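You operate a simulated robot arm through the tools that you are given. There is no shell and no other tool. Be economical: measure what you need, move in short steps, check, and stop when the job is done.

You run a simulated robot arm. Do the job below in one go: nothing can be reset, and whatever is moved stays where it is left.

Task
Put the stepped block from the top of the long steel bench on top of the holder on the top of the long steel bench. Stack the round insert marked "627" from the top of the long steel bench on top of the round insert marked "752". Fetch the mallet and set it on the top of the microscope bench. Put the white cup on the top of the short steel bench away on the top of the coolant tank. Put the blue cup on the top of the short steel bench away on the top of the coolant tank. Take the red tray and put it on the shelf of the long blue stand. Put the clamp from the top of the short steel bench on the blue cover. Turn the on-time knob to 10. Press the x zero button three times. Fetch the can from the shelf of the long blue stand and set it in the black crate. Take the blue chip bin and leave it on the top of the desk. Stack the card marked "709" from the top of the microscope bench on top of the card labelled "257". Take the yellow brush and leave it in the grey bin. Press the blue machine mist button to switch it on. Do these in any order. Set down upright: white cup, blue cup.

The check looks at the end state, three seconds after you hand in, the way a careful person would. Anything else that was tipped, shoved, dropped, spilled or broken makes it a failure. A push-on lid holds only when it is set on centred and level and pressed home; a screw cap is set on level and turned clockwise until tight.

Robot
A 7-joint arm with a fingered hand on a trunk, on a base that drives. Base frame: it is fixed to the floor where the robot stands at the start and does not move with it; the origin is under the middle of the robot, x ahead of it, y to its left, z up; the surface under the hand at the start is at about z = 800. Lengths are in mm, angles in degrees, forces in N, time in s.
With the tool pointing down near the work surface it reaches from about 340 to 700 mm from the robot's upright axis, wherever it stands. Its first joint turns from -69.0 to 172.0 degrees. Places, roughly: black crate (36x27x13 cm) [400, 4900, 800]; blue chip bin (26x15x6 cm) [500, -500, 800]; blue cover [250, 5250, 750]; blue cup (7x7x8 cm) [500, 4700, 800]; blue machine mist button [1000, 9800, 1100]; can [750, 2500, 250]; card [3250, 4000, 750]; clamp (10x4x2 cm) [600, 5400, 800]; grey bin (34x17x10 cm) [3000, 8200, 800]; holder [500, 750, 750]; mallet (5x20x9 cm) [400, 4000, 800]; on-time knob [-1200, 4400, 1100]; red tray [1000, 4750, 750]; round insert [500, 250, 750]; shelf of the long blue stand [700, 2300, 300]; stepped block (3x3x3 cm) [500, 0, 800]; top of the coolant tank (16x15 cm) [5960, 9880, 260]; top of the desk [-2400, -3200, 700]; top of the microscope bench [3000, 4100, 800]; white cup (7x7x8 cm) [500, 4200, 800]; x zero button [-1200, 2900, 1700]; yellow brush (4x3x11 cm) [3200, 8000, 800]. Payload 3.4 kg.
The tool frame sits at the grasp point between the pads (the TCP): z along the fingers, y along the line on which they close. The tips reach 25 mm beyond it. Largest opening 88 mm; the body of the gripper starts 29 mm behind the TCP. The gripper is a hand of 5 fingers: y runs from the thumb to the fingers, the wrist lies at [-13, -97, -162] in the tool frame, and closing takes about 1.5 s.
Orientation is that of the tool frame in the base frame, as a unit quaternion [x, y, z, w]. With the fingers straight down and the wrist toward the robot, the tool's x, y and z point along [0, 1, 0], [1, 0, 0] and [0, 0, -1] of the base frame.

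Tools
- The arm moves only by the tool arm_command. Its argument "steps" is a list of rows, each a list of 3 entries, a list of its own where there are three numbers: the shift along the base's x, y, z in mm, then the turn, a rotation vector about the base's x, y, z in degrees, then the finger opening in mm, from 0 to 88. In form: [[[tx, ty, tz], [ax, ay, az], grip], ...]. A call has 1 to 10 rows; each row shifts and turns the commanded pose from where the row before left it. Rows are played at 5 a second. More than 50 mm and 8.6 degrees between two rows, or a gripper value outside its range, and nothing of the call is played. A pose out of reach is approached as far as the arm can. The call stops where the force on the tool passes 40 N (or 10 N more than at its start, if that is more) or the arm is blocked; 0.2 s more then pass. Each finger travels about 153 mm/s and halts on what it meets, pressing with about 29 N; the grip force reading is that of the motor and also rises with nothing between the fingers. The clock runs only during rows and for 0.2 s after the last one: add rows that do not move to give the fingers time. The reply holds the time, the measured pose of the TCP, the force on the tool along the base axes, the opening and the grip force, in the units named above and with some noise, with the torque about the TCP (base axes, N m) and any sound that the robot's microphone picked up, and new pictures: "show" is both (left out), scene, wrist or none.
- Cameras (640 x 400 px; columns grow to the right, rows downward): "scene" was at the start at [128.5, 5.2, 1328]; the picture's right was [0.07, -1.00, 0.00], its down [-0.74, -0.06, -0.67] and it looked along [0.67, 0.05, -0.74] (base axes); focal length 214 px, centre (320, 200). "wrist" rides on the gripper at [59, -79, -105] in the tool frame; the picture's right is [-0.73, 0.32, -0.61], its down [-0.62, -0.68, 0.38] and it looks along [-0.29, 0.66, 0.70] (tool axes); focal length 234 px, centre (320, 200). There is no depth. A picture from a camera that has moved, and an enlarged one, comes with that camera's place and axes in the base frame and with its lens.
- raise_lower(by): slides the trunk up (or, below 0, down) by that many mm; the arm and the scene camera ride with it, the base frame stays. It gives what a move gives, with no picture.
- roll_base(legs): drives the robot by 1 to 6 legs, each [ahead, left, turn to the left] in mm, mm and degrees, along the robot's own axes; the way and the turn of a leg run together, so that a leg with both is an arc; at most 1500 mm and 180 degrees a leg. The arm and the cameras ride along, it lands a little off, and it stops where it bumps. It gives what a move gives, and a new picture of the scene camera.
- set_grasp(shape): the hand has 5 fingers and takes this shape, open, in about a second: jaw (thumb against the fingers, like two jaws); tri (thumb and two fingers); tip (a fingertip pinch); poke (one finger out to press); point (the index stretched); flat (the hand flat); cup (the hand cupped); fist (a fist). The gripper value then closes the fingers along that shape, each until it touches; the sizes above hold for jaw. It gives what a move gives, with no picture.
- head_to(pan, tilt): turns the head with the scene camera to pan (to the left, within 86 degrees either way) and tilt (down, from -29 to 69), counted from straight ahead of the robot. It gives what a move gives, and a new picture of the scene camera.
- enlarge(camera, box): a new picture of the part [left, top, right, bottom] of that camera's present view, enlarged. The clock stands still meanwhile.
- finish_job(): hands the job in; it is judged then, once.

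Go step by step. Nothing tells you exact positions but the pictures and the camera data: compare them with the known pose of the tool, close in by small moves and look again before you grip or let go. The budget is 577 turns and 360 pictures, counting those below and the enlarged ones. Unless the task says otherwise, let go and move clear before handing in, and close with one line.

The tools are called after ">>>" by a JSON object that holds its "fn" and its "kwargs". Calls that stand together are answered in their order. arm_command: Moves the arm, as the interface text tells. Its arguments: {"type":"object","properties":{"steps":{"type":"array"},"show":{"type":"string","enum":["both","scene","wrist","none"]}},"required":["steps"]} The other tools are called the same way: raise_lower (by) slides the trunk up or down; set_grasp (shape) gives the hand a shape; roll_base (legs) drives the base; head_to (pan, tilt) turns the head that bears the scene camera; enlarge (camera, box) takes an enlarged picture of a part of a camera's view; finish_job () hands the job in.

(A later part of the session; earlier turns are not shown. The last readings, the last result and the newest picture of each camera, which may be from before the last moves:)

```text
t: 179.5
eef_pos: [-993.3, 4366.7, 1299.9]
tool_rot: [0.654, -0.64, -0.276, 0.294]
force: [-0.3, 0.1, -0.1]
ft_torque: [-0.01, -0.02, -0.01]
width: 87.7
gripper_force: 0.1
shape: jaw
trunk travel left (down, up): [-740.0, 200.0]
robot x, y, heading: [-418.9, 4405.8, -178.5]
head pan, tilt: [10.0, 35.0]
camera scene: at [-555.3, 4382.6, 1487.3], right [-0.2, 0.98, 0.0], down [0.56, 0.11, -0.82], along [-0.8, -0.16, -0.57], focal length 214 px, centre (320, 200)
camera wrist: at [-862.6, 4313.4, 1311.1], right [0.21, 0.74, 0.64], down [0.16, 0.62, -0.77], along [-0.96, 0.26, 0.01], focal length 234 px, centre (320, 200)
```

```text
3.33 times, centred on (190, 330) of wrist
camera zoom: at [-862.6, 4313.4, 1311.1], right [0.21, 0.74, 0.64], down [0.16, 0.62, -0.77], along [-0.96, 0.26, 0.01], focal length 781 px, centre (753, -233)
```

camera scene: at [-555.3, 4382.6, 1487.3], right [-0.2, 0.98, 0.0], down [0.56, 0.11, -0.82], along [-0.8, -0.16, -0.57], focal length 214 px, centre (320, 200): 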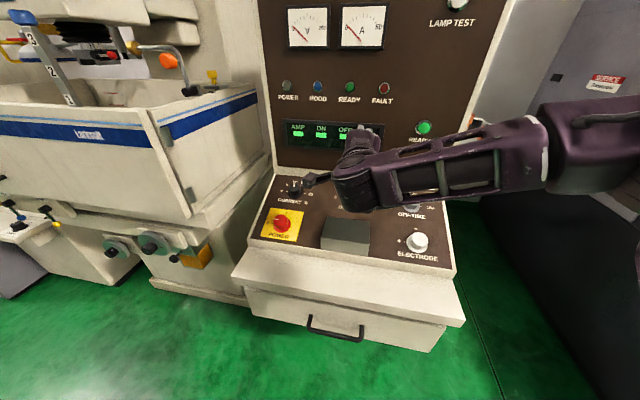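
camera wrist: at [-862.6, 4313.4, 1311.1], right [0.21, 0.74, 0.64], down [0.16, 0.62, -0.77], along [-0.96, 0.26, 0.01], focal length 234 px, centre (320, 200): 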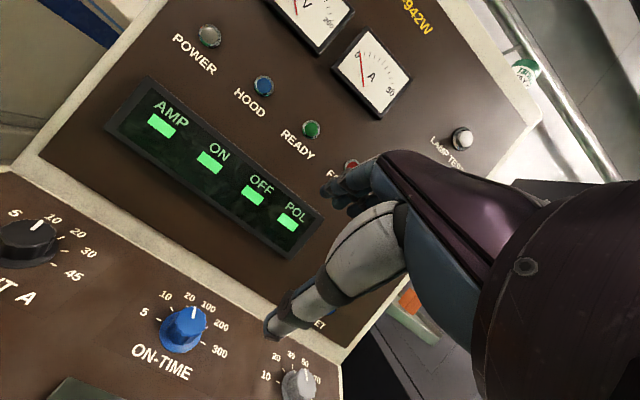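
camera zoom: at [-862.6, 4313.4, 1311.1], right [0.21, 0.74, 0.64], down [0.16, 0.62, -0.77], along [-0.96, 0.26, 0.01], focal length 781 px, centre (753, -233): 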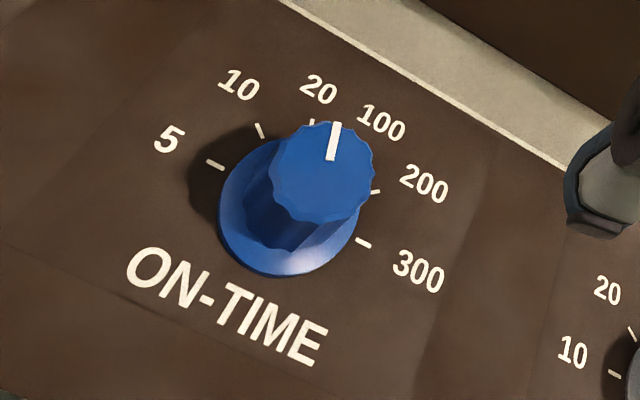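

The panel slopes ~38° and the pointer stands at 20, so 10 is 36° counterclockwise. I drive 120 mm closer and move the hand toward the knob along its axis.

>>> {"fn": "roll_base", "kwargs": {"legs": [[120, 0, 0]]}}

>>> {"fn": "arm_command", "kwargs": {"steps": [[[0, 0, -30], [0, -5, 0], 88], [[0, 0, -30], [0, -5, 0], 88], [[0, 0, -30], [0, 0, 0], 88], [[0, 0, -30], [0, 0, 0], 88], [[0, 0, 0], [0, 0, 0], 88]], "show": "both"}}

>>> {"fn": "enlarge", "kwargs": {"camera": "wrist", "box": [180, 170, 400, 320]}}

```text
t: 180.7
eef_pos: [-1115.2, 4363.8, 1298.8]
tool_rot: [0.654, -0.639, -0.276, 0.295]
force: [-0.2, -0.3, 0.0]
ft_torque: [0.05, 0.02, -0.03]
width: 87.8
gripper_force: 0.1
shape: jaw
trunk travel left (down, up): [-740.0, 200.0]
robot x, y, heading: [-541.6, 4398.8, -178.6]
head pan, tilt: [10.0, 35.0]
camera scene: at [-676.5, 4379.7, 1487.4], right [-0.2, 0.98, 0.0], down [0.56, 0.11, -0.82], along [-0.8, -0.16, -0.57], focal length 214 px, centre (320, 200)
```

scene: 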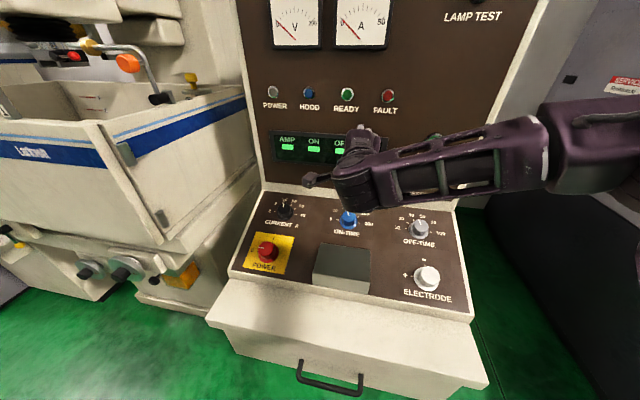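

```text
t: 181.9
eef_pos: [-1116.2, 4366.3, 1178.9]
tool_rot: [0.675, -0.663, -0.219, 0.238]
force: [-0.2, 0.6, -0.5]
ft_torque: [-0.01, 0.03, -0.02]
width: 88.0
gripper_force: 0.0
shape: jaw
trunk travel left (down, up): [-740.0, 200.0]
robot x, y, heading: [-541.9, 4401.5, -178.6]
head pan, tilt: [10.0, 35.0]
camera scene: at [-677.0, 4379.6, 1487.3], right [-0.2, 0.98, 0.0], down [0.56, 0.11, -0.82], along [-0.8, -0.16, -0.57], focal length 214 px, centre (320, 200)
camera wrist: at [-988.1, 4312.2, 1214.5], right [0.1, 0.74, 0.66], down [0.29, 0.62, -0.73], along [-0.95, 0.26, -0.16], focal length 234 px, centre (320, 200)
```

scene: 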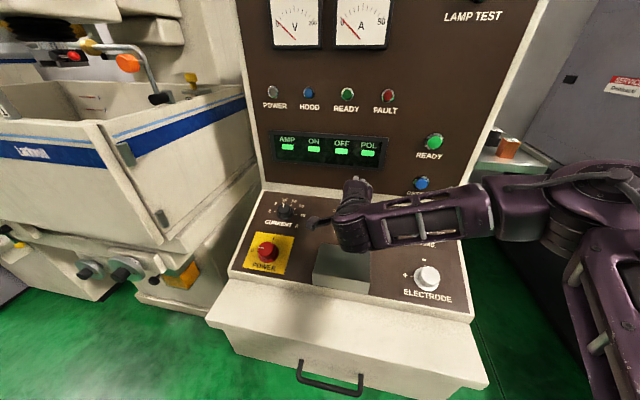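
wrist: 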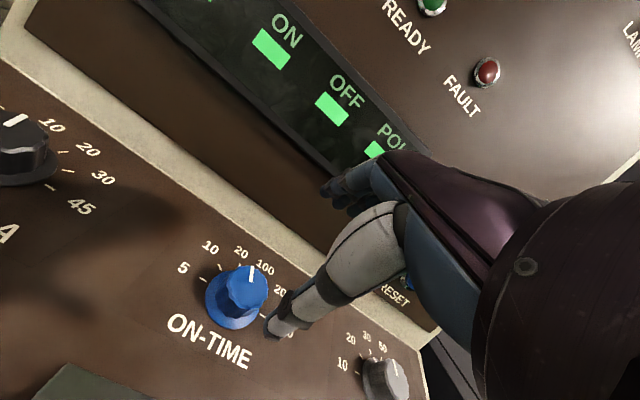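

```text
2.67 times, centred on (290, 245) of wrist
camera zoom: at [-988.1, 4312.2, 1214.5], right [0.1, 0.74, 0.66], down [0.29, 0.62, -0.73], along [-0.95, 0.26, -0.16], focal length 624 px, centre (400, 80)
```

zoom: 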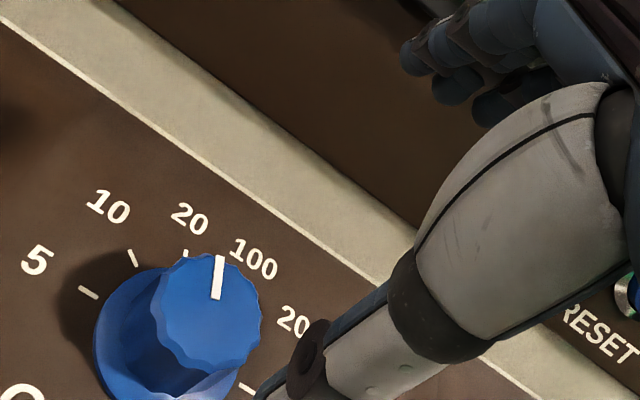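

The knob top is at [-1160, 4365, 1089] (two views agree). I shift onto its axis and advance with the fingers open 75.

>>> {"fn": "arm_command", "kwargs": {"steps": [[[16, 0, -12], [0, 0, 0], 75], [[-14, 0, -18], [0, 0, 0], 75], [[-14, 0, -18], [0, 0, 0], 75], [[-12, -1, -15], [0, 0, 0], 75], [[0, 0, 0], [0, 0, 0], 75]], "show": "wrist"}}

>>> {"fn": "enlarge", "kwargs": {"camera": "wrist", "box": [200, 170, 400, 320]}}

```text
t: 183.1
eef_pos: [-1140.4, 4362.4, 1116.4]
tool_rot: [0.675, -0.663, -0.218, 0.238]
force: [0.4, -0.6, -0.5]
ft_torque: [0.01, 0.01, 0.01]
width: 75.2
gripper_force: 0.1
shape: jaw
trunk travel left (down, up): [-740.0, 200.0]
robot x, y, heading: [-538.3, 4398.7, -178.5]
head pan, tilt: [10.0, 35.0]
camera wrist: at [-1012.6, 4309.6, 1152.1], right [0.1, 0.74, 0.66], down [0.29, 0.62, -0.73], along [-0.95, 0.26, -0.16], focal length 234 px, centre (320, 200)
```

wrist: 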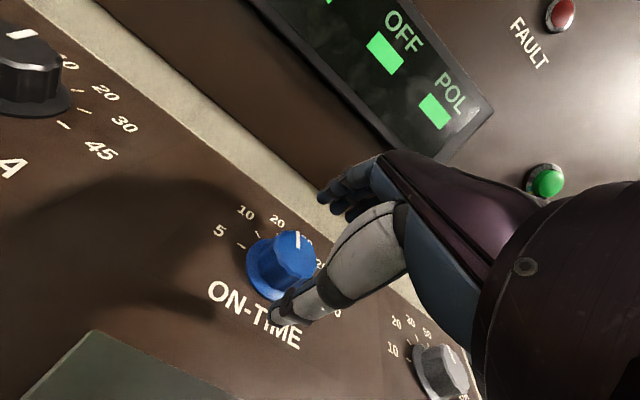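

```text
2.67 times, centred on (300, 245) of wrist
camera zoom: at [-1012.6, 4309.6, 1152.1], right [0.1, 0.74, 0.66], down [0.29, 0.62, -0.73], along [-0.95, 0.26, -0.16], focal length 624 px, centre (373, 80)
```

zoom: 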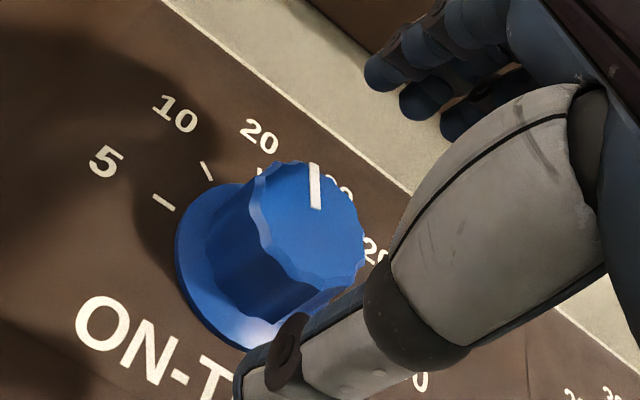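

>>> {"fn": "arm_command", "kwargs": {"steps": [[[-8, 1, -12], [0, 0, 0], 75], [[-10, 1, -14], [0, 0, 0], 75], [[0, 0, 0], [0, 0, 0], 75]], "show": "wrist"}}

>>> {"fn": "enlarge", "kwargs": {"camera": "wrist", "box": [200, 170, 400, 320]}}

```text
t: 183.9
eef_pos: [-1157.0, 4365.4, 1090.3]
tool_rot: [0.676, -0.663, -0.218, 0.237]
force: [-0.8, -0.8, 0.0]
ft_torque: [0.02, -0.02, 0.02]
width: 75.0
gripper_force: 0.0
shape: jaw
trunk travel left (down, up): [-740.0, 200.0]
robot x, y, heading: [-540.5, 4394.8, -178.6]
head pan, tilt: [10.0, 35.0]
camera wrist: at [-1030.7, 4311.7, 1125.6], right [0.1, 0.74, 0.66], down [0.29, 0.62, -0.73], along [-0.95, 0.26, -0.16], focal length 234 px, centre (320, 200)
```

wrist: 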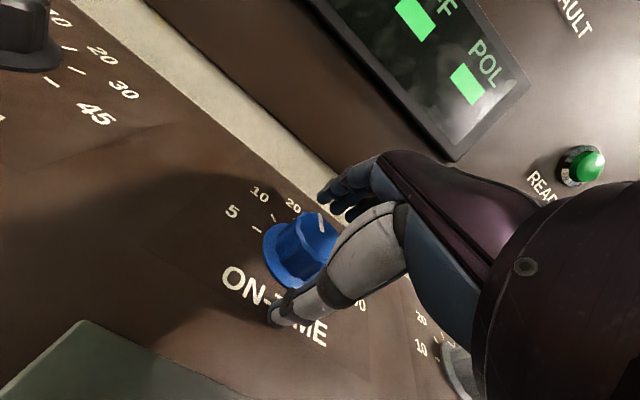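

```text
2.67 times, centred on (300, 245) of wrist
camera zoom: at [-1030.7, 4311.7, 1125.6], right [0.1, 0.74, 0.66], down [0.29, 0.62, -0.73], along [-0.95, 0.26, -0.16], focal length 624 px, centre (373, 80)
```

zoom: 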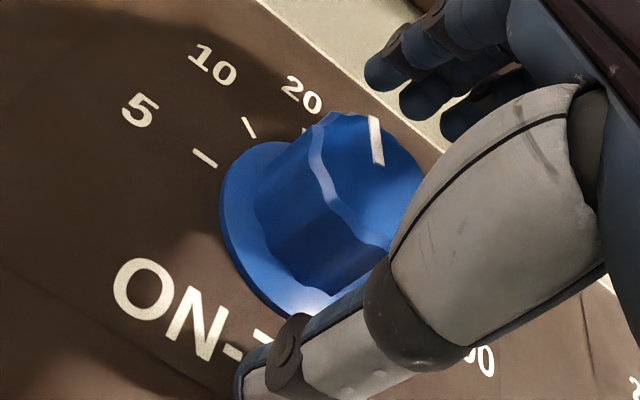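

Close on the knob.

>>> {"fn": "arm_command", "kwargs": {"steps": [[[0, 0, 0], [0, 0, 0], 55], [[0, 0, 0], [0, 0, 0], 40], [[0, 0, 0], [0, 0, 0], 25], [[0, 0, 0], [0, 0, 0], 20], [[0, 0, 0], [0, 0, 0], 20], [[0, 0, 0], [0, 0, 0], 20]], "show": "wrist"}}

>>> {"fn": "enlarge", "kwargs": {"camera": "wrist", "box": [200, 170, 400, 320]}}

```text
t: 185.3
eef_pos: [-1158.9, 4364.1, 1089.6]
tool_rot: [0.675, -0.664, -0.218, 0.237]
force: [1.5, -1.4, -3.8]
ft_torque: [0.03, -0.25, 0.01]
width: 34.9
gripper_force: 29.0
shape: jaw
trunk travel left (down, up): [-740.0, 200.0]
robot x, y, heading: [-541.0, 4398.6, -178.4]
head pan, tilt: [10.0, 35.0]
camera wrist: at [-1030.7, 4311.3, 1125.2], right [0.09, 0.74, 0.66], down [0.29, 0.62, -0.73], along [-0.95, 0.26, -0.16], focal length 234 px, centre (320, 200)
```

wrist: 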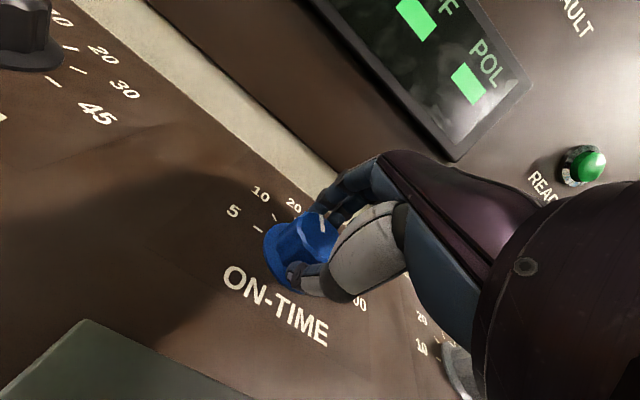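

```text
2.67 times, centred on (300, 245) of wrist
camera zoom: at [-1030.7, 4311.3, 1125.2], right [0.09, 0.74, 0.66], down [0.29, 0.62, -0.73], along [-0.95, 0.26, -0.16], focal length 624 px, centre (373, 80)
```

zoom: 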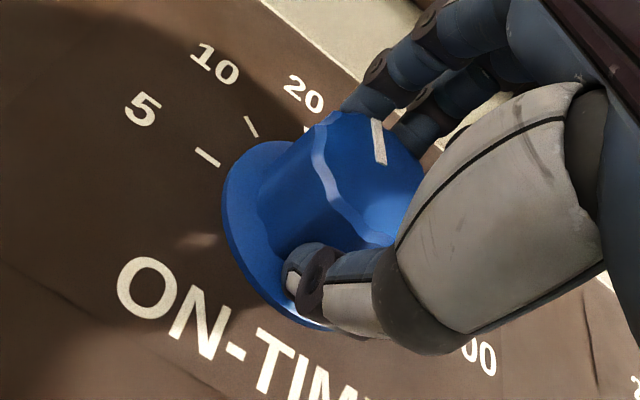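

Gripped. I turn the hand counterclockwise 36° about the knob axis.

>>> {"fn": "arm_command", "kwargs": {"steps": [[[0, 0, 0], [3.7, 0.2, 4.75], 20], [[0, 0, 0], [3.7, 0.2, 4.75], 20], [[0, 0, 0], [3.7, 0.2, 4.75], 20], [[0, 0, 0], [3.7, 0.2, 4.75], 20], [[0, 0, 0], [3.7, 0.2, 4.75], 20], [[0, 0, 0], [3.7, 0.2, 4.75], 20], [[0, 0, 0], [0, 0, 0], 20]], "show": "both"}}

>>> {"fn": "enlarge", "kwargs": {"camera": "wrist", "box": [200, 170, 400, 320]}}

```text
t: 186.9
eef_pos: [-1154.5, 4335.1, 1108.9]
tool_rot: [0.824, -0.485, -0.239, 0.168]
force: [0.2, 0.4, -1.1]
ft_torque: [0.02, 0.02, 0.0]
width: 21.8
gripper_force: 28.6
shape: jaw
out of reach, approached as far as the arm can: row 2, 3, 4, 5, 6
trunk travel left (down, up): [-740.0, 200.0]
robot x, y, heading: [-537.2, 4402.6, -178.7]
head pan, tilt: [10.0, 35.0]
camera scene: at [-676.8, 4377.3, 1487.3], right [-0.2, 0.98, 0.0], down [0.56, 0.12, -0.82], along [-0.8, -0.16, -0.57], focal length 214 px, centre (320, 200)
camera wrist: at [-1015.4, 4325.7, 1140.8], right [-0.19, 0.51, 0.84], down [0.02, 0.85, -0.52], along [-0.98, -0.09, -0.17], focal length 234 px, centre (320, 200)
```

scene: 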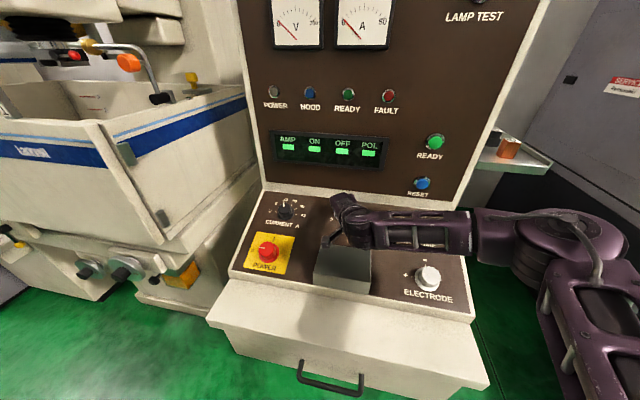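
wrist: 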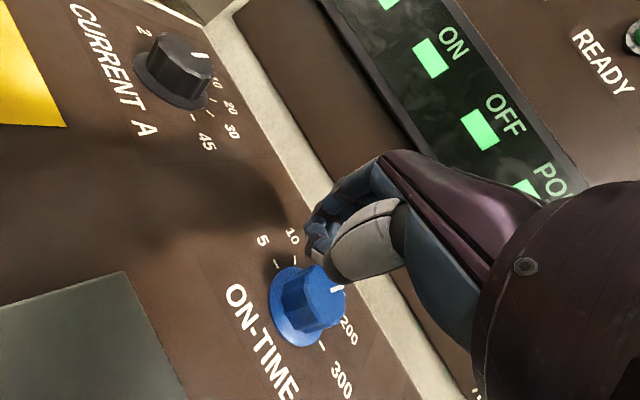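

```text
2.67 times, centred on (300, 245) of wrist
camera zoom: at [-1015.4, 4325.7, 1140.8], right [-0.19, 0.51, 0.84], down [0.02, 0.85, -0.52], along [-0.98, -0.09, -0.17], focal length 624 px, centre (373, 80)
```

zoom: 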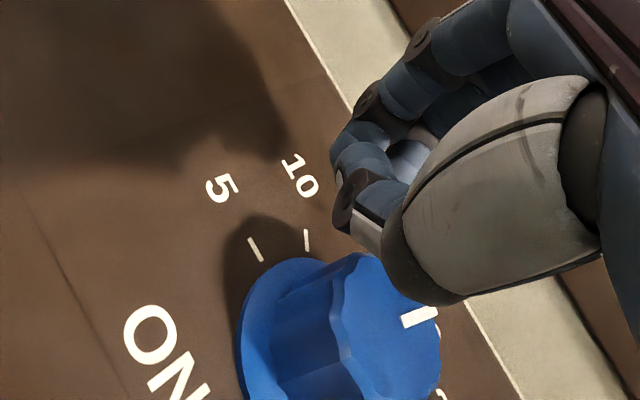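

The wrist hit its limit turning that way and slipped off. I back away along the axis, and will pre-roll clockwise and turn back to neutral instead.

>>> {"fn": "arm_command", "kwargs": {"steps": [[[15, 0, 19], [0, 0, 0], 60], [[15, 5, 19], [0, 0, 0], 80], [[15, 5, 19], [-3.7, -0.2, -4.75], 80], [[5, 5, 5], [-3.7, -0.2, -4.75], 80], [[0, 5, 0], [-3.7, -0.2, -4.75], 80], [[0, 0, 0], [-3.7, -0.2, -4.75], 80], [[0, 0, 0], [-3.7, -0.2, -4.75], 80], [[0, 0, 0], [-3.7, -0.2, -4.75], 80], [[0, 0, 0], [0, 0, 0], 80]], "show": "wrist"}}

>>> {"fn": "enlarge", "kwargs": {"camera": "wrist", "box": [140, 200, 340, 350]}}

```text
t: 188.9
eef_pos: [-1105.1, 4357.3, 1169.7]
tool_rot: [-0.641, 0.704, 0.18, -0.249]
force: [0.8, 0.4, 0.6]
ft_torque: [0.0, -0.02, 0.02]
width: 79.8
gripper_force: 0.0
shape: jaw
trunk travel left (down, up): [-740.0, 200.0]
robot x, y, heading: [-541.1, 4399.6, -178.6]
head pan, tilt: [10.0, 35.0]
camera wrist: at [-984.3, 4297.1, 1216.7], right [0.13, 0.8, 0.59], down [0.37, 0.52, -0.77], along [-0.92, 0.32, -0.22], focal length 234 px, centre (320, 200)
```

wrist: 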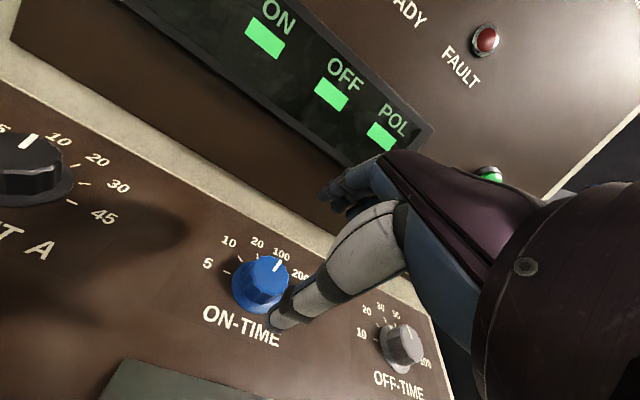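

```text
2.67 times, centred on (240, 275) of wrist
camera zoom: at [-984.3, 4297.1, 1216.7], right [0.13, 0.8, 0.59], down [0.37, 0.52, -0.77], along [-0.92, 0.32, -0.22], focal length 624 px, centre (533, 0)
```

zoom: 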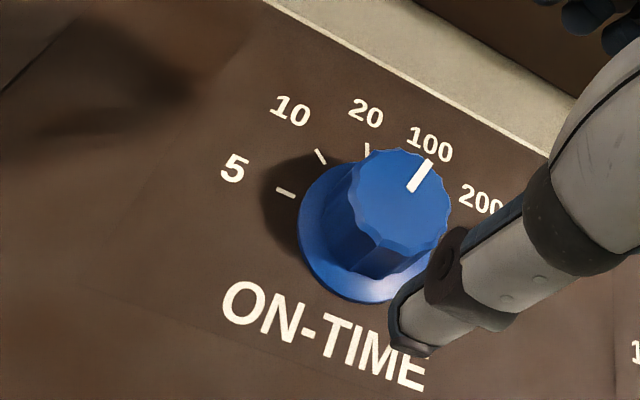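

The pointer now stands at 100, so I need 72° counterclockwise. I test how far the hand can roll clockwise here.

>>> {"fn": "arm_command", "kwargs": {"steps": [[[0, 0, 0], [-5, -0.25, -6.5], 80], [[0, 0, 0], [-5, -0.25, -6.5], 80], [[0, 0, 0], [-5, -0.25, -6.5], 80], [[0, 0, 0], [-5, -0.25, -6.5], 80], [[0, 0, 0], [-5, -0.25, -6.5], 80], [[0, 0, 0], [-5, -0.25, -6.5], 80], [[0, 0, 0], [-5, -0.25, -6.5], 80], [[0, 0, 0], [-5, -0.25, -6.5], 80], [[0, 0, 0], [0, 0, 0], 80]], "show": "wrist"}}

```text
t: 190.9
eef_pos: [-1105.3, 4354.9, 1169.8]
tool_rot: [-0.157, 0.93, 0.015, -0.332]
force: [0.5, 0.1, -0.1]
ft_torque: [0.01, 0.0, 0.01]
width: 80.1
gripper_force: 0.0
shape: jaw
trunk travel left (down, up): [-740.0, 200.0]
robot x, y, heading: [-541.9, 4398.8, -178.6]
head pan, tilt: [10.0, 35.0]
camera wrist: at [-1061.1, 4272.1, 1277.4], right [0.82, 0.57, 0.07], down [0.41, -0.49, -0.77], along [-0.41, 0.66, -0.63], focal length 234 px, centre (320, 200)
```

wrist: 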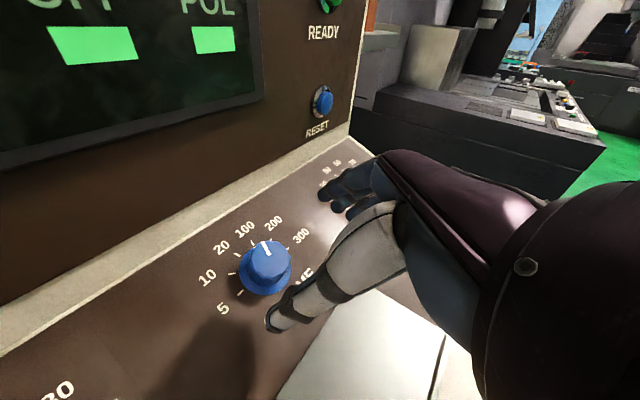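

The hand rolls freely that way. I fix the small tilt, line up and move in on the knob.

>>> {"fn": "arm_command", "kwargs": {"steps": [[[5, 9, -5], [3.4, 0, -2.7], 80], [[-15, 0, -19], [0, 0, 0], 80], [[-15, 0, -19], [0, 0, 0], 80], [[-14, 0, -18], [0, 0, 0], 80], [[0, 0, 0], [0, 0, 0], 80]], "show": "wrist"}}

>>> {"fn": "enlarge", "kwargs": {"camera": "wrist", "box": [220, 170, 400, 320]}}

```text
t: 192.1
eef_pos: [-1143.2, 4364.3, 1109.5]
tool_rot: [-0.146, 0.933, 0.05, -0.326]
force: [0.0, -1.3, 0.6]
ft_torque: [0.0, 0.0, 0.01]
width: 80.2
gripper_force: 0.1
shape: jaw
trunk travel left (down, up): [-740.0, 200.0]
robot x, y, heading: [-539.9, 4400.0, -178.5]
head pan, tilt: [10.0, 35.0]
camera wrist: at [-1103.9, 4272.1, 1211.8], right [0.84, 0.53, 0.11], down [0.39, -0.46, -0.8], along [-0.37, 0.71, -0.59], focal length 234 px, centre (320, 200)
```

wrist: 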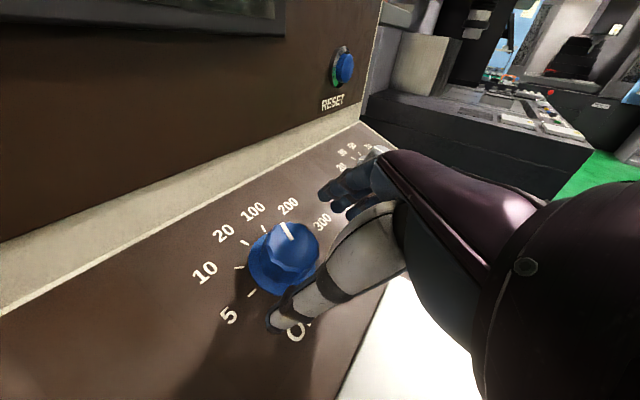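

```text
2.67 times, centred on (310, 245) of wrist
camera zoom: at [-1103.9, 4272.1, 1211.8], right [0.84, 0.53, 0.11], down [0.39, -0.46, -0.8], along [-0.37, 0.71, -0.59], focal length 624 px, centre (347, 80)
```

zoom: 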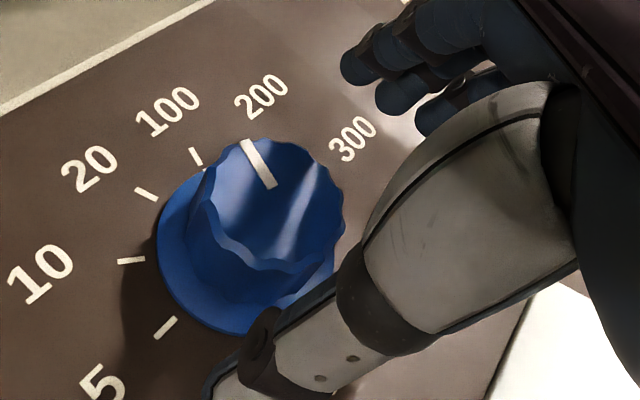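

Now a clear face-on view: pointer at 100. I move in the last bit and grip.

>>> {"fn": "arm_command", "kwargs": {"steps": [[[-10, -1, -9], [0, 0, 0], 80], [[-9, 0, -10], [0, 0, 0], 75], [[0, 0, 0], [0, 0, 0], 60], [[0, 0, 0], [0, 0, 0], 40], [[0, 0, 0], [0, 0, 0], 20], [[0, 0, 0], [0, 0, 0], 20], [[0, 0, 0], [0, 0, 0], 20], [[0, 0, 0], [0, 0, 0], 20]], "show": "wrist"}}

>>> {"fn": "enlarge", "kwargs": {"camera": "wrist", "box": [220, 170, 400, 320]}}

```text
t: 193.9
eef_pos: [-1163.4, 4362.6, 1090.7]
tool_rot: [-0.146, 0.933, 0.05, -0.326]
force: [-0.6, -1.2, 0.0]
ft_torque: [-0.01, -0.02, -0.02]
width: 32.1
gripper_force: 28.6
shape: jaw
trunk travel left (down, up): [-740.0, 200.0]
robot x, y, heading: [-539.7, 4399.0, -178.5]
head pan, tilt: [10.0, 35.0]
camera wrist: at [-1123.3, 4271.0, 1192.2], right [0.84, 0.53, 0.11], down [0.39, -0.46, -0.8], along [-0.37, 0.71, -0.59], focal length 234 px, centre (320, 200)
```

wrist: 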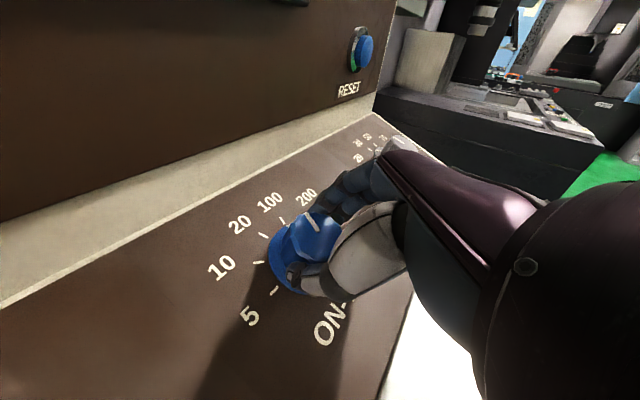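

```text
2.67 times, centred on (310, 245) of wrist
camera zoom: at [-1123.3, 4271.0, 1192.2], right [0.84, 0.53, 0.11], down [0.39, -0.46, -0.8], along [-0.37, 0.71, -0.59], focal length 624 px, centre (347, 80)
```

zoom: 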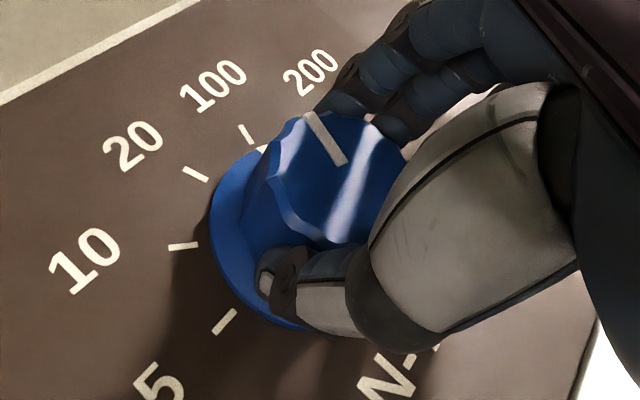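

>>> {"fn": "arm_command", "kwargs": {"steps": [[[0, 0, 0], [3.74, 0, 4.7], 20], [[0, 0, 0], [3.74, 0, 4.7], 20], [[0, 0, 0], [3.74, 0, 4.7], 20], [[0, 0, 0], [3.74, 0, 4.7], 20], [[0, 0, 0], [3.74, 0, 4.7], 20], [[0, 0, 0], [3.74, 0, 4.7], 20], [[0, 0, 0], [0, 0, 0], 20]], "show": "wrist"}}

>>> {"fn": "enlarge", "kwargs": {"camera": "wrist", "box": [220, 170, 400, 320]}}

```text
t: 195.5
eef_pos: [-1161.9, 4363.2, 1090.1]
tool_rot: [-0.428, 0.842, 0.149, -0.293]
force: [11.3, -2.5, -6.3]
ft_torque: [-0.49, -0.73, 0.18]
width: 32.9
gripper_force: 29.2
shape: jaw
trunk travel left (down, up): [-740.0, 200.0]
robot x, y, heading: [-540.9, 4396.3, -178.8]
head pan, tilt: [10.0, 35.0]
camera wrist: at [-1073.8, 4269.9, 1153.6], right [0.51, 0.78, 0.37], down [0.48, 0.1, -0.87], along [-0.71, 0.62, -0.32], focal length 234 px, centre (320, 200)
```

wrist: 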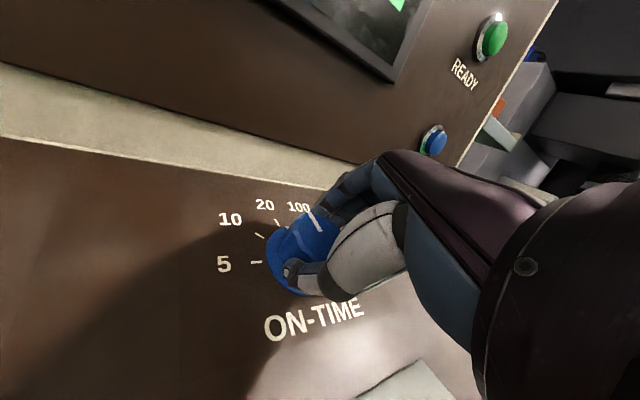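

```text
2.67 times, centred on (310, 245) of wrist
camera zoom: at [-1073.8, 4269.9, 1153.6], right [0.51, 0.78, 0.37], down [0.48, 0.1, -0.87], along [-0.71, 0.62, -0.32], focal length 624 px, centre (347, 80)
```

zoom: 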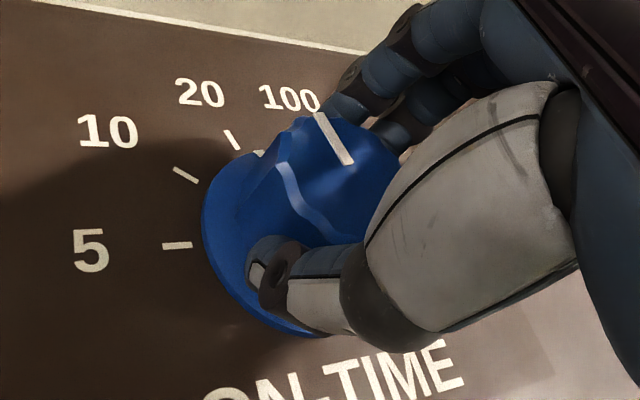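

It turns with the hand and now points to 20. I continue another 36°.

>>> {"fn": "arm_command", "kwargs": {"steps": [[[0, 0, 0], [3.74, 0, 4.7], 20], [[0, 0, 0], [3.74, 0, 4.7], 20], [[0, 0, 0], [3.74, 0, 4.7], 20], [[0, 0, 0], [3.74, 0, 4.7], 20], [[0, 0, 0], [3.74, 0, 4.7], 20], [[0, 0, 0], [3.74, 0, 4.7], 20], [[0, 0, 0], [0, 0, 0], 20]], "show": "wrist"}}

>>> {"fn": "enlarge", "kwargs": {"camera": "wrist", "box": [220, 170, 400, 320]}}

```text
t: 197.1
eef_pos: [-1160.8, 4365.2, 1091.6]
tool_rot: [-0.666, 0.669, 0.233, -0.233]
force: [14.5, 4.3, -6.9]
ft_torque: [-0.19, -1.08, -0.01]
width: 33.1
gripper_force: 28.3
shape: jaw
trunk travel left (down, up): [-740.0, 200.0]
robot x, y, heading: [-538.8, 4400.3, -178.6]
head pan, tilt: [10.0, 35.0]
camera wrist: at [-1034.2, 4306.8, 1124.1], right [0.13, 0.73, 0.67], down [0.3, 0.62, -0.73], along [-0.95, 0.29, -0.14], focal length 234 px, centre (320, 200)
```

wrist: 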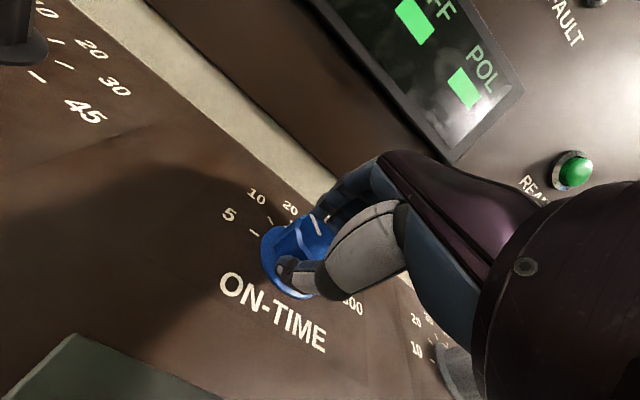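

```text
2.67 times, centred on (310, 245) of wrist
camera zoom: at [-1034.2, 4306.8, 1124.1], right [0.13, 0.73, 0.67], down [0.3, 0.62, -0.73], along [-0.95, 0.29, -0.14], focal length 624 px, centre (347, 80)
```

zoom: 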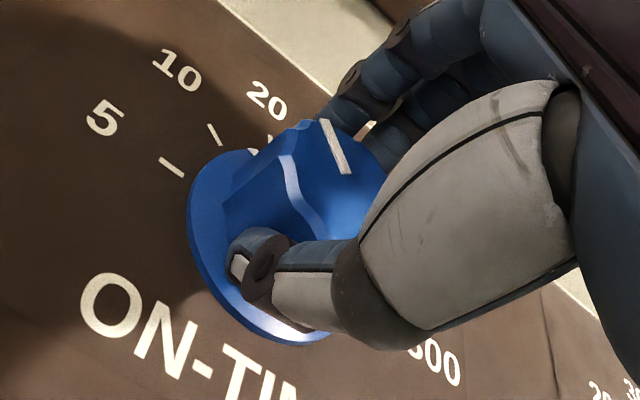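

It points about at 10. I release, back off along the axis and re-roll for a face-on check.

>>> {"fn": "arm_command", "kwargs": {"steps": [[[0, 0, 0], [0, 0, 0], 45], [[0, 0, 0], [0, 0, 0], 70], [[0, 0, 0], [0, 0, 0], 80], [[12, 0, 16], [0, 0, 0], 80], [[15, 0, 19], [0, 0, 0], 80], [[15, 0, 19], [-5, 0, -6.5], 80], [[0, 0, 0], [-5, 0, -6.5], 80], [[0, 0, 0], [-5, 0, -6.5], 80], [[0, 0, 0], [-5, 0, -6.5], 80], [[0, 0, 0], [-5, 0, -6.5], 80]], "show": "wrist"}}

>>> {"fn": "enlarge", "kwargs": {"camera": "wrist", "box": [180, 190, 340, 310]}}

```text
t: 199.3
eef_pos: [-1122.0, 4363.2, 1143.4]
tool_rot: [-0.388, 0.861, 0.14, -0.298]
force: [-0.9, 0.5, -1.6]
ft_torque: [-0.01, -0.01, 0.0]
width: 80.0
gripper_force: 0.1
shape: jaw
trunk travel left (down, up): [-740.0, 200.0]
robot x, y, heading: [-541.6, 4398.1, -178.4]
head pan, tilt: [10.0, 35.0]
camera wrist: at [-1041.3, 4266.5, 1212.8], right [0.57, 0.75, 0.34], down [0.49, 0.02, -0.87], along [-0.66, 0.66, -0.35], focal length 234 px, centre (320, 200)
```

wrist: 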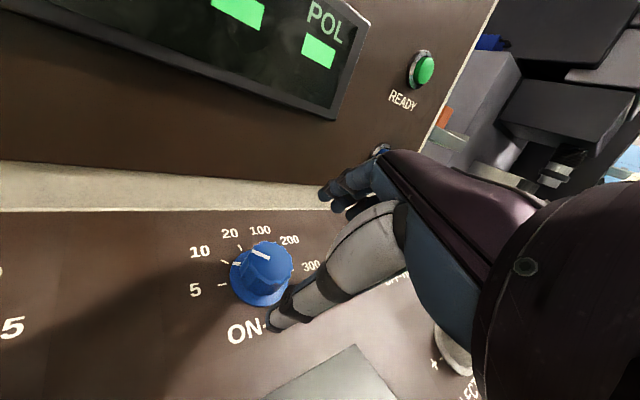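

```text
3.33 times, centred on (260, 250) of wrist
camera zoom: at [-1041.3, 4266.5, 1212.8], right [0.57, 0.75, 0.34], down [0.49, 0.02, -0.87], along [-0.66, 0.66, -0.35], focal length 781 px, centre (520, 33)
```

zoom: 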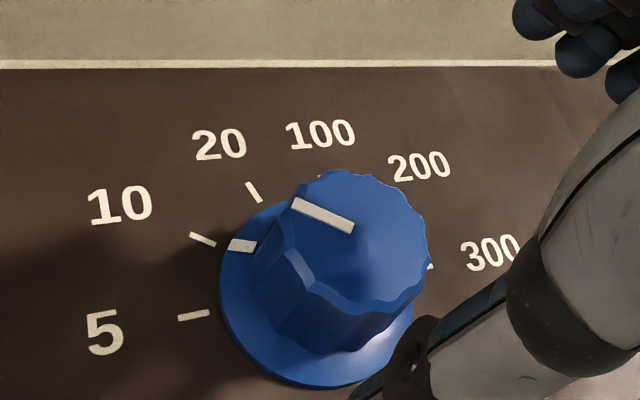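

The knob is set to 10 (pointer and skirt mark align). I withdraw the hand upward and back off.

>>> {"fn": "arm_command", "kwargs": {"steps": [[[25, 0, 35], [5, 0, 6.5], 80], [[25, 0, 35], [5, 0, 6.5], 80], [[25, 0, 35], [5, 0, 6.5], 80], [[25, 0, 35], [5, 0, 6.5], 80], [[30, 0, 30], [5, 0, 6.5], 80], [[30, 0, 20], [0, -8.5, 0], 80], [[10, 0, 20], [0, -8.5, 0], 80], [[0, 0, 0], [0, -8.5, 0], 80], [[0, 0, 0], [0, -8.5, 0], 80], [[0, 0, 0], [0, 0, 0], 80]], "show": "none"}}

>>> {"fn": "head_to", "kwargs": {"pan": -86, "tilt": 35}}

```text
t: 201.5
eef_pos: [-950.1, 4365.5, 1355.0]
tool_rot: [-0.706, 0.707, 0.027, -0.027]
force: [-0.2, 0.1, -0.1]
ft_torque: [0.0, -0.01, 0.01]
width: 79.9
gripper_force: 0.1
shape: jaw
trunk travel left (down, up): [-740.0, 200.0]
robot x, y, heading: [-543.0, 4398.8, -178.3]
head pan, tilt: [10.0, 35.0]
```

```text
t: 203.2
eef_pos: [-950.7, 4364.9, 1353.8]
tool_rot: [-0.705, 0.708, 0.026, -0.027]
force: [0.1, 0.4, 0.3]
ft_torque: [0.01, -0.02, 0.02]
width: 79.8
gripper_force: 0.0
shape: jaw
trunk travel left (down, up): [-740.0, 200.0]
robot x, y, heading: [-543.0, 4401.8, -178.6]
head pan, tilt: [-85.9, 35.0]
camera scene: at [-599.6, 4484.9, 1487.3], right [1.0, 0.1, 0.0], down [0.06, -0.57, -0.82], along [-0.08, 0.82, -0.57], focal length 214 px, centre (320, 200)
```

scene: 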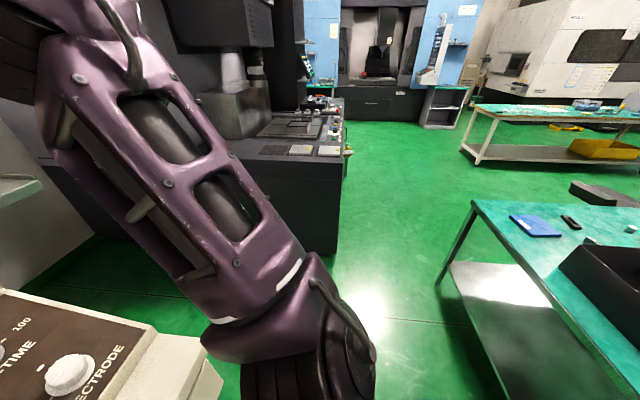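

The short bench's front edge is at x≈155. I back off, turn to face it and look over its top.

>>> {"fn": "roll_base", "kwargs": {"legs": [[-250, 0, 0], [0, 0, 178.5]]}}

>>> {"fn": "head_to", "kwargs": {"pan": 25, "tilt": 40}}

>>> {"fn": "head_to", "kwargs": {"pan": -30, "tilt": 40}}

```text
t: 212.4
eef_pos: [118.8, 4440.4, 1354.7]
tool_rot: [0.708, 0.705, 0.028, 0.028]
force: [0.0, -0.4, 0.5]
ft_torque: [0.0, 0.02, 0.01]
width: 79.9
gripper_force: 0.1
shape: jaw
trunk travel left (down, up): [-740.0, 200.0]
robot x, y, heading: [-290.6, 4407.5, 1.6]
head pan, tilt: [-85.9, 35.0]
camera scene: at [-232.8, 4318.4, 1487.3], right [-1.0, -0.1, 0.0], down [-0.05, 0.57, -0.82], along [0.08, -0.82, -0.57], focal length 214 px, centre (320, 200)
```

scene: 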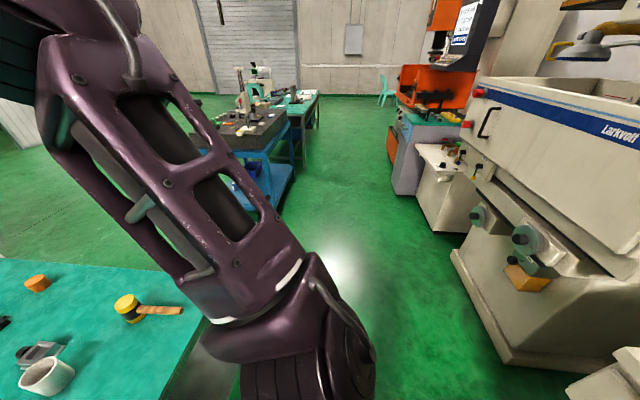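

```text
t: 214.3
eef_pos: [117.1, 4439.9, 1354.4]
tool_rot: [0.708, 0.705, 0.027, 0.027]
force: [-0.7, -0.2, 0.5]
ft_torque: [-0.03, -0.02, -0.04]
width: 79.8
gripper_force: 0.1
shape: jaw
trunk travel left (down, up): [-740.0, 200.0]
robot x, y, heading: [-290.4, 4405.2, 1.1]
head pan, tilt: [25.0, 40.0]
camera scene: at [-165.0, 4443.9, 1479.7], right [0.44, -0.9, 0.0], down [-0.58, -0.29, -0.77], along [0.69, 0.34, -0.64], focal length 214 px, centre (320, 200)
```

scene: 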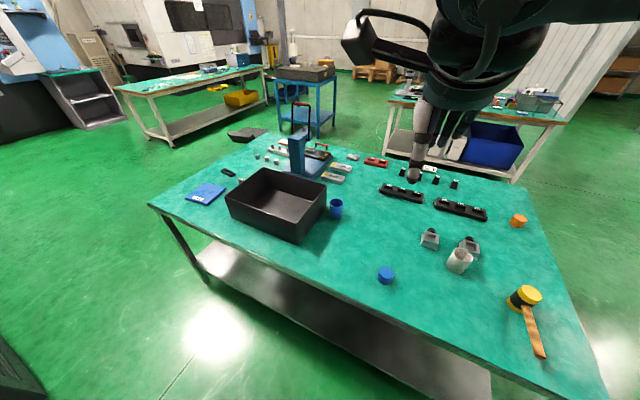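

```text
t: 215.5
eef_pos: [117.7, 4440.2, 1354.4]
tool_rot: [0.708, 0.705, 0.027, 0.028]
force: [0.7, 0.6, 0.6]
ft_torque: [-0.01, 0.01, 0.0]
width: 79.9
gripper_force: 0.0
shape: jaw
trunk travel left (down, up): [-740.0, 200.0]
robot x, y, heading: [-287.0, 4403.8, 1.5]
head pan, tilt: [-30.0, 40.0]
camera scene: at [-166.5, 4365.5, 1479.7], right [-0.48, -0.88, 0.0], down [-0.56, 0.31, -0.77], along [0.67, -0.37, -0.64], focal length 214 px, centre (320, 200)
```

scene: 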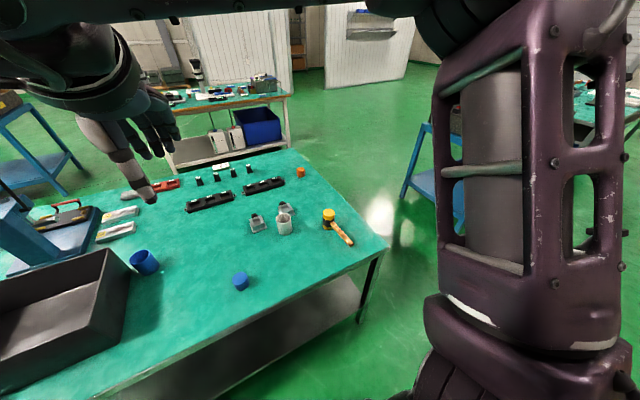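

I zoom in on the bench items.

>>> {"fn": "head_to", "kwargs": {"pan": 20, "tilt": 42}}

>>> {"fn": "enlarge", "kwargs": {"camera": "scene", "box": [120, 100, 380, 260]}}

>>> {"fn": "enlarge", "kwargs": {"camera": "scene", "box": [340, 140, 600, 320]}}

```text
t: 216.7
eef_pos: [118.3, 4440.3, 1355.3]
tool_rot: [0.708, 0.705, 0.028, 0.027]
force: [-0.6, 0.0, -0.9]
ft_torque: [0.06, -0.01, 0.03]
width: 80.1
gripper_force: 0.0
shape: jaw
trunk travel left (down, up): [-740.0, 200.0]
robot x, y, heading: [-289.9, 4405.7, 1.4]
head pan, tilt: [20.0, 42.0]
camera scene: at [-163.3, 4436.5, 1476.8], right [0.36, -0.93, 0.0], down [-0.62, -0.24, -0.74], along [0.69, 0.27, -0.67], focal length 214 px, centre (320, 200)
```

scene: 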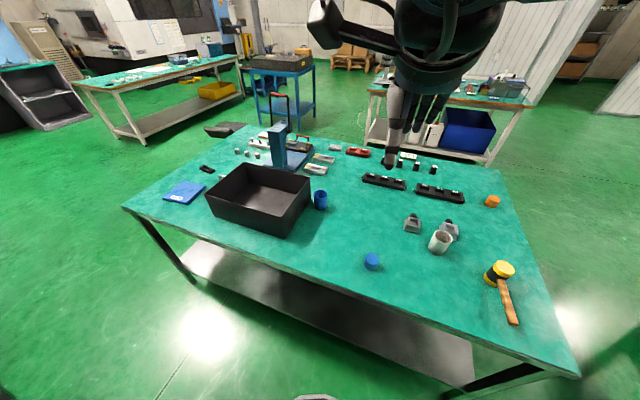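

```text
2.46 times, centred on (250, 180) of scene
camera zoom: at [-163.3, 4436.5, 1476.8], right [0.36, -0.93, 0.0], down [-0.62, -0.24, -0.74], along [0.69, 0.27, -0.67], focal length 528 px, centre (492, 249)
```

zoom: 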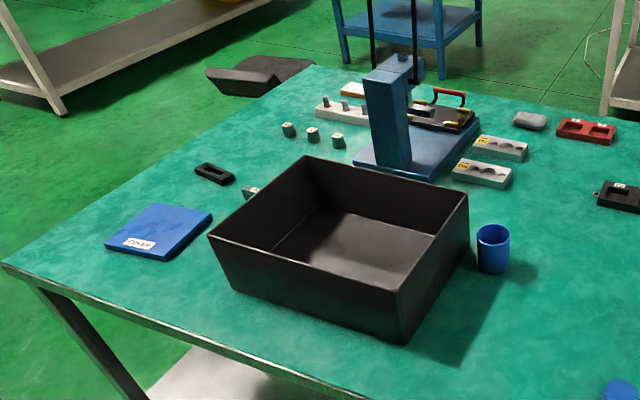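

```text
2.22 times, centred on (470, 230) of scene
camera zoom: at [-163.3, 4436.5, 1476.8], right [0.36, -0.93, 0.0], down [-0.62, -0.24, -0.74], along [0.69, 0.27, -0.67], focal length 477 px, centre (-13, 133)
```

zoom: 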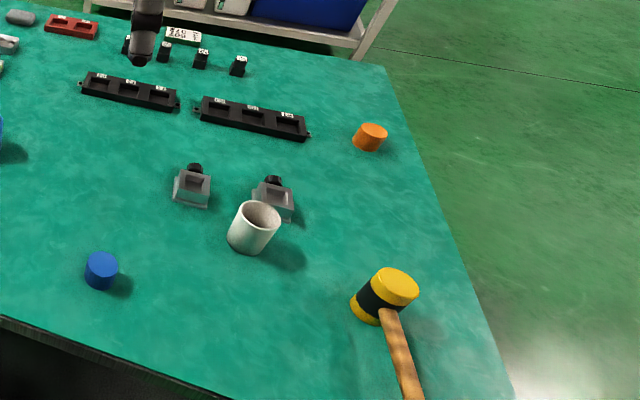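

The clamp (black, ~[535, 5375], long along y) and the blue COVER (~[341, 5332]) are at the left end of the bench. I drive there diagonally.

>>> {"fn": "roll_base", "kwargs": {"legs": [[0, 0, -1.5], [180, 900, 0]]}}

>>> {"fn": "head_to", "kwargs": {"pan": 0, "tilt": 50}}

>>> {"fn": "enlarge", "kwargs": {"camera": "scene", "box": [200, 100, 440, 260]}}

```text
t: 221.9
eef_pos: [298.8, 5327.4, 1353.7]
tool_rot: [0.714, 0.699, 0.028, 0.027]
force: [-0.4, 0.1, 0.7]
ft_torque: [-0.02, 0.04, 0.0]
width: 79.9
gripper_force: 0.1
shape: jaw
trunk travel left (down, up): [-740.0, 200.0]
robot x, y, heading: [-112.8, 5298.4, 0.2]
head pan, tilt: [20.0, 42.0]
camera scene: at [16.7, 5330.5, 1476.8], right [0.35, -0.94, 0.0], down [-0.63, -0.23, -0.74], along [0.7, 0.26, -0.67], focal length 214 px, centre (320, 200)
```

scene: 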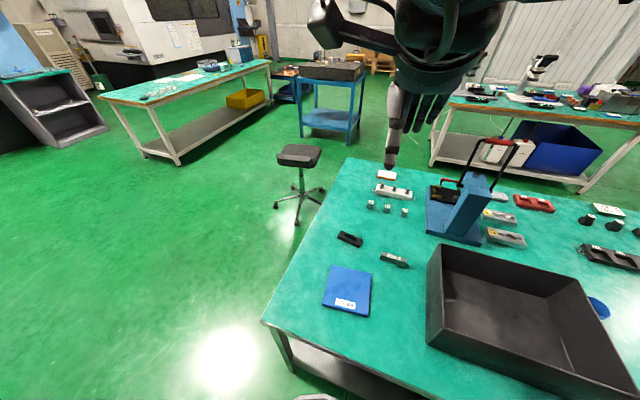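

```text
t: 222.7
eef_pos: [298.3, 5329.0, 1354.6]
tool_rot: [0.714, 0.699, 0.027, 0.028]
force: [0.0, -0.9, -0.3]
ft_torque: [0.0, 0.02, 0.04]
width: 79.9
gripper_force: 0.0
shape: jaw
trunk travel left (down, up): [-740.0, 200.0]
robot x, y, heading: [-112.0, 5304.7, 0.5]
head pan, tilt: [0.0, 50.0]
camera scene: at [15.4, 5302.1, 1465.6], right [0.01, -1.0, 0.0], down [-0.77, -0.01, -0.64], along [0.64, 0.01, -0.77], focal length 214 px, centre (320, 200)
```

scene: 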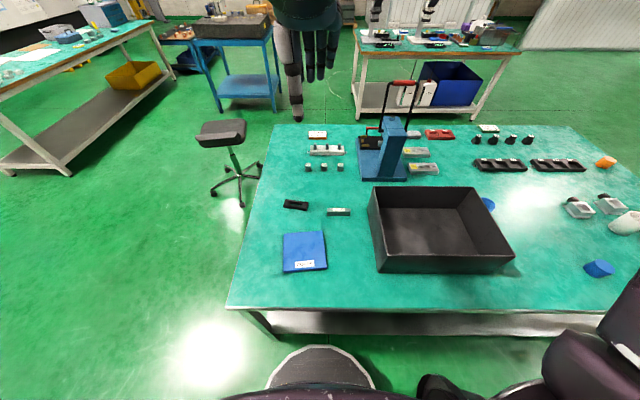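

```text
2.50 times, centred on (320, 180) of scene
camera zoom: at [15.4, 5302.1, 1465.6], right [0.01, -1.0, 0.0], down [-0.77, -0.01, -0.64], along [0.64, 0.01, -0.77], focal length 536 px, centre (320, 250)
```

zoom: 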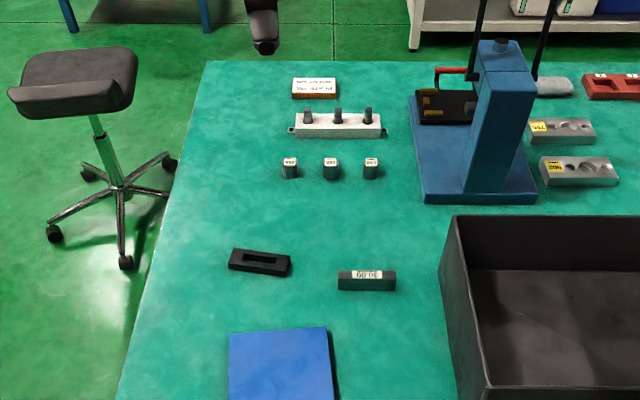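

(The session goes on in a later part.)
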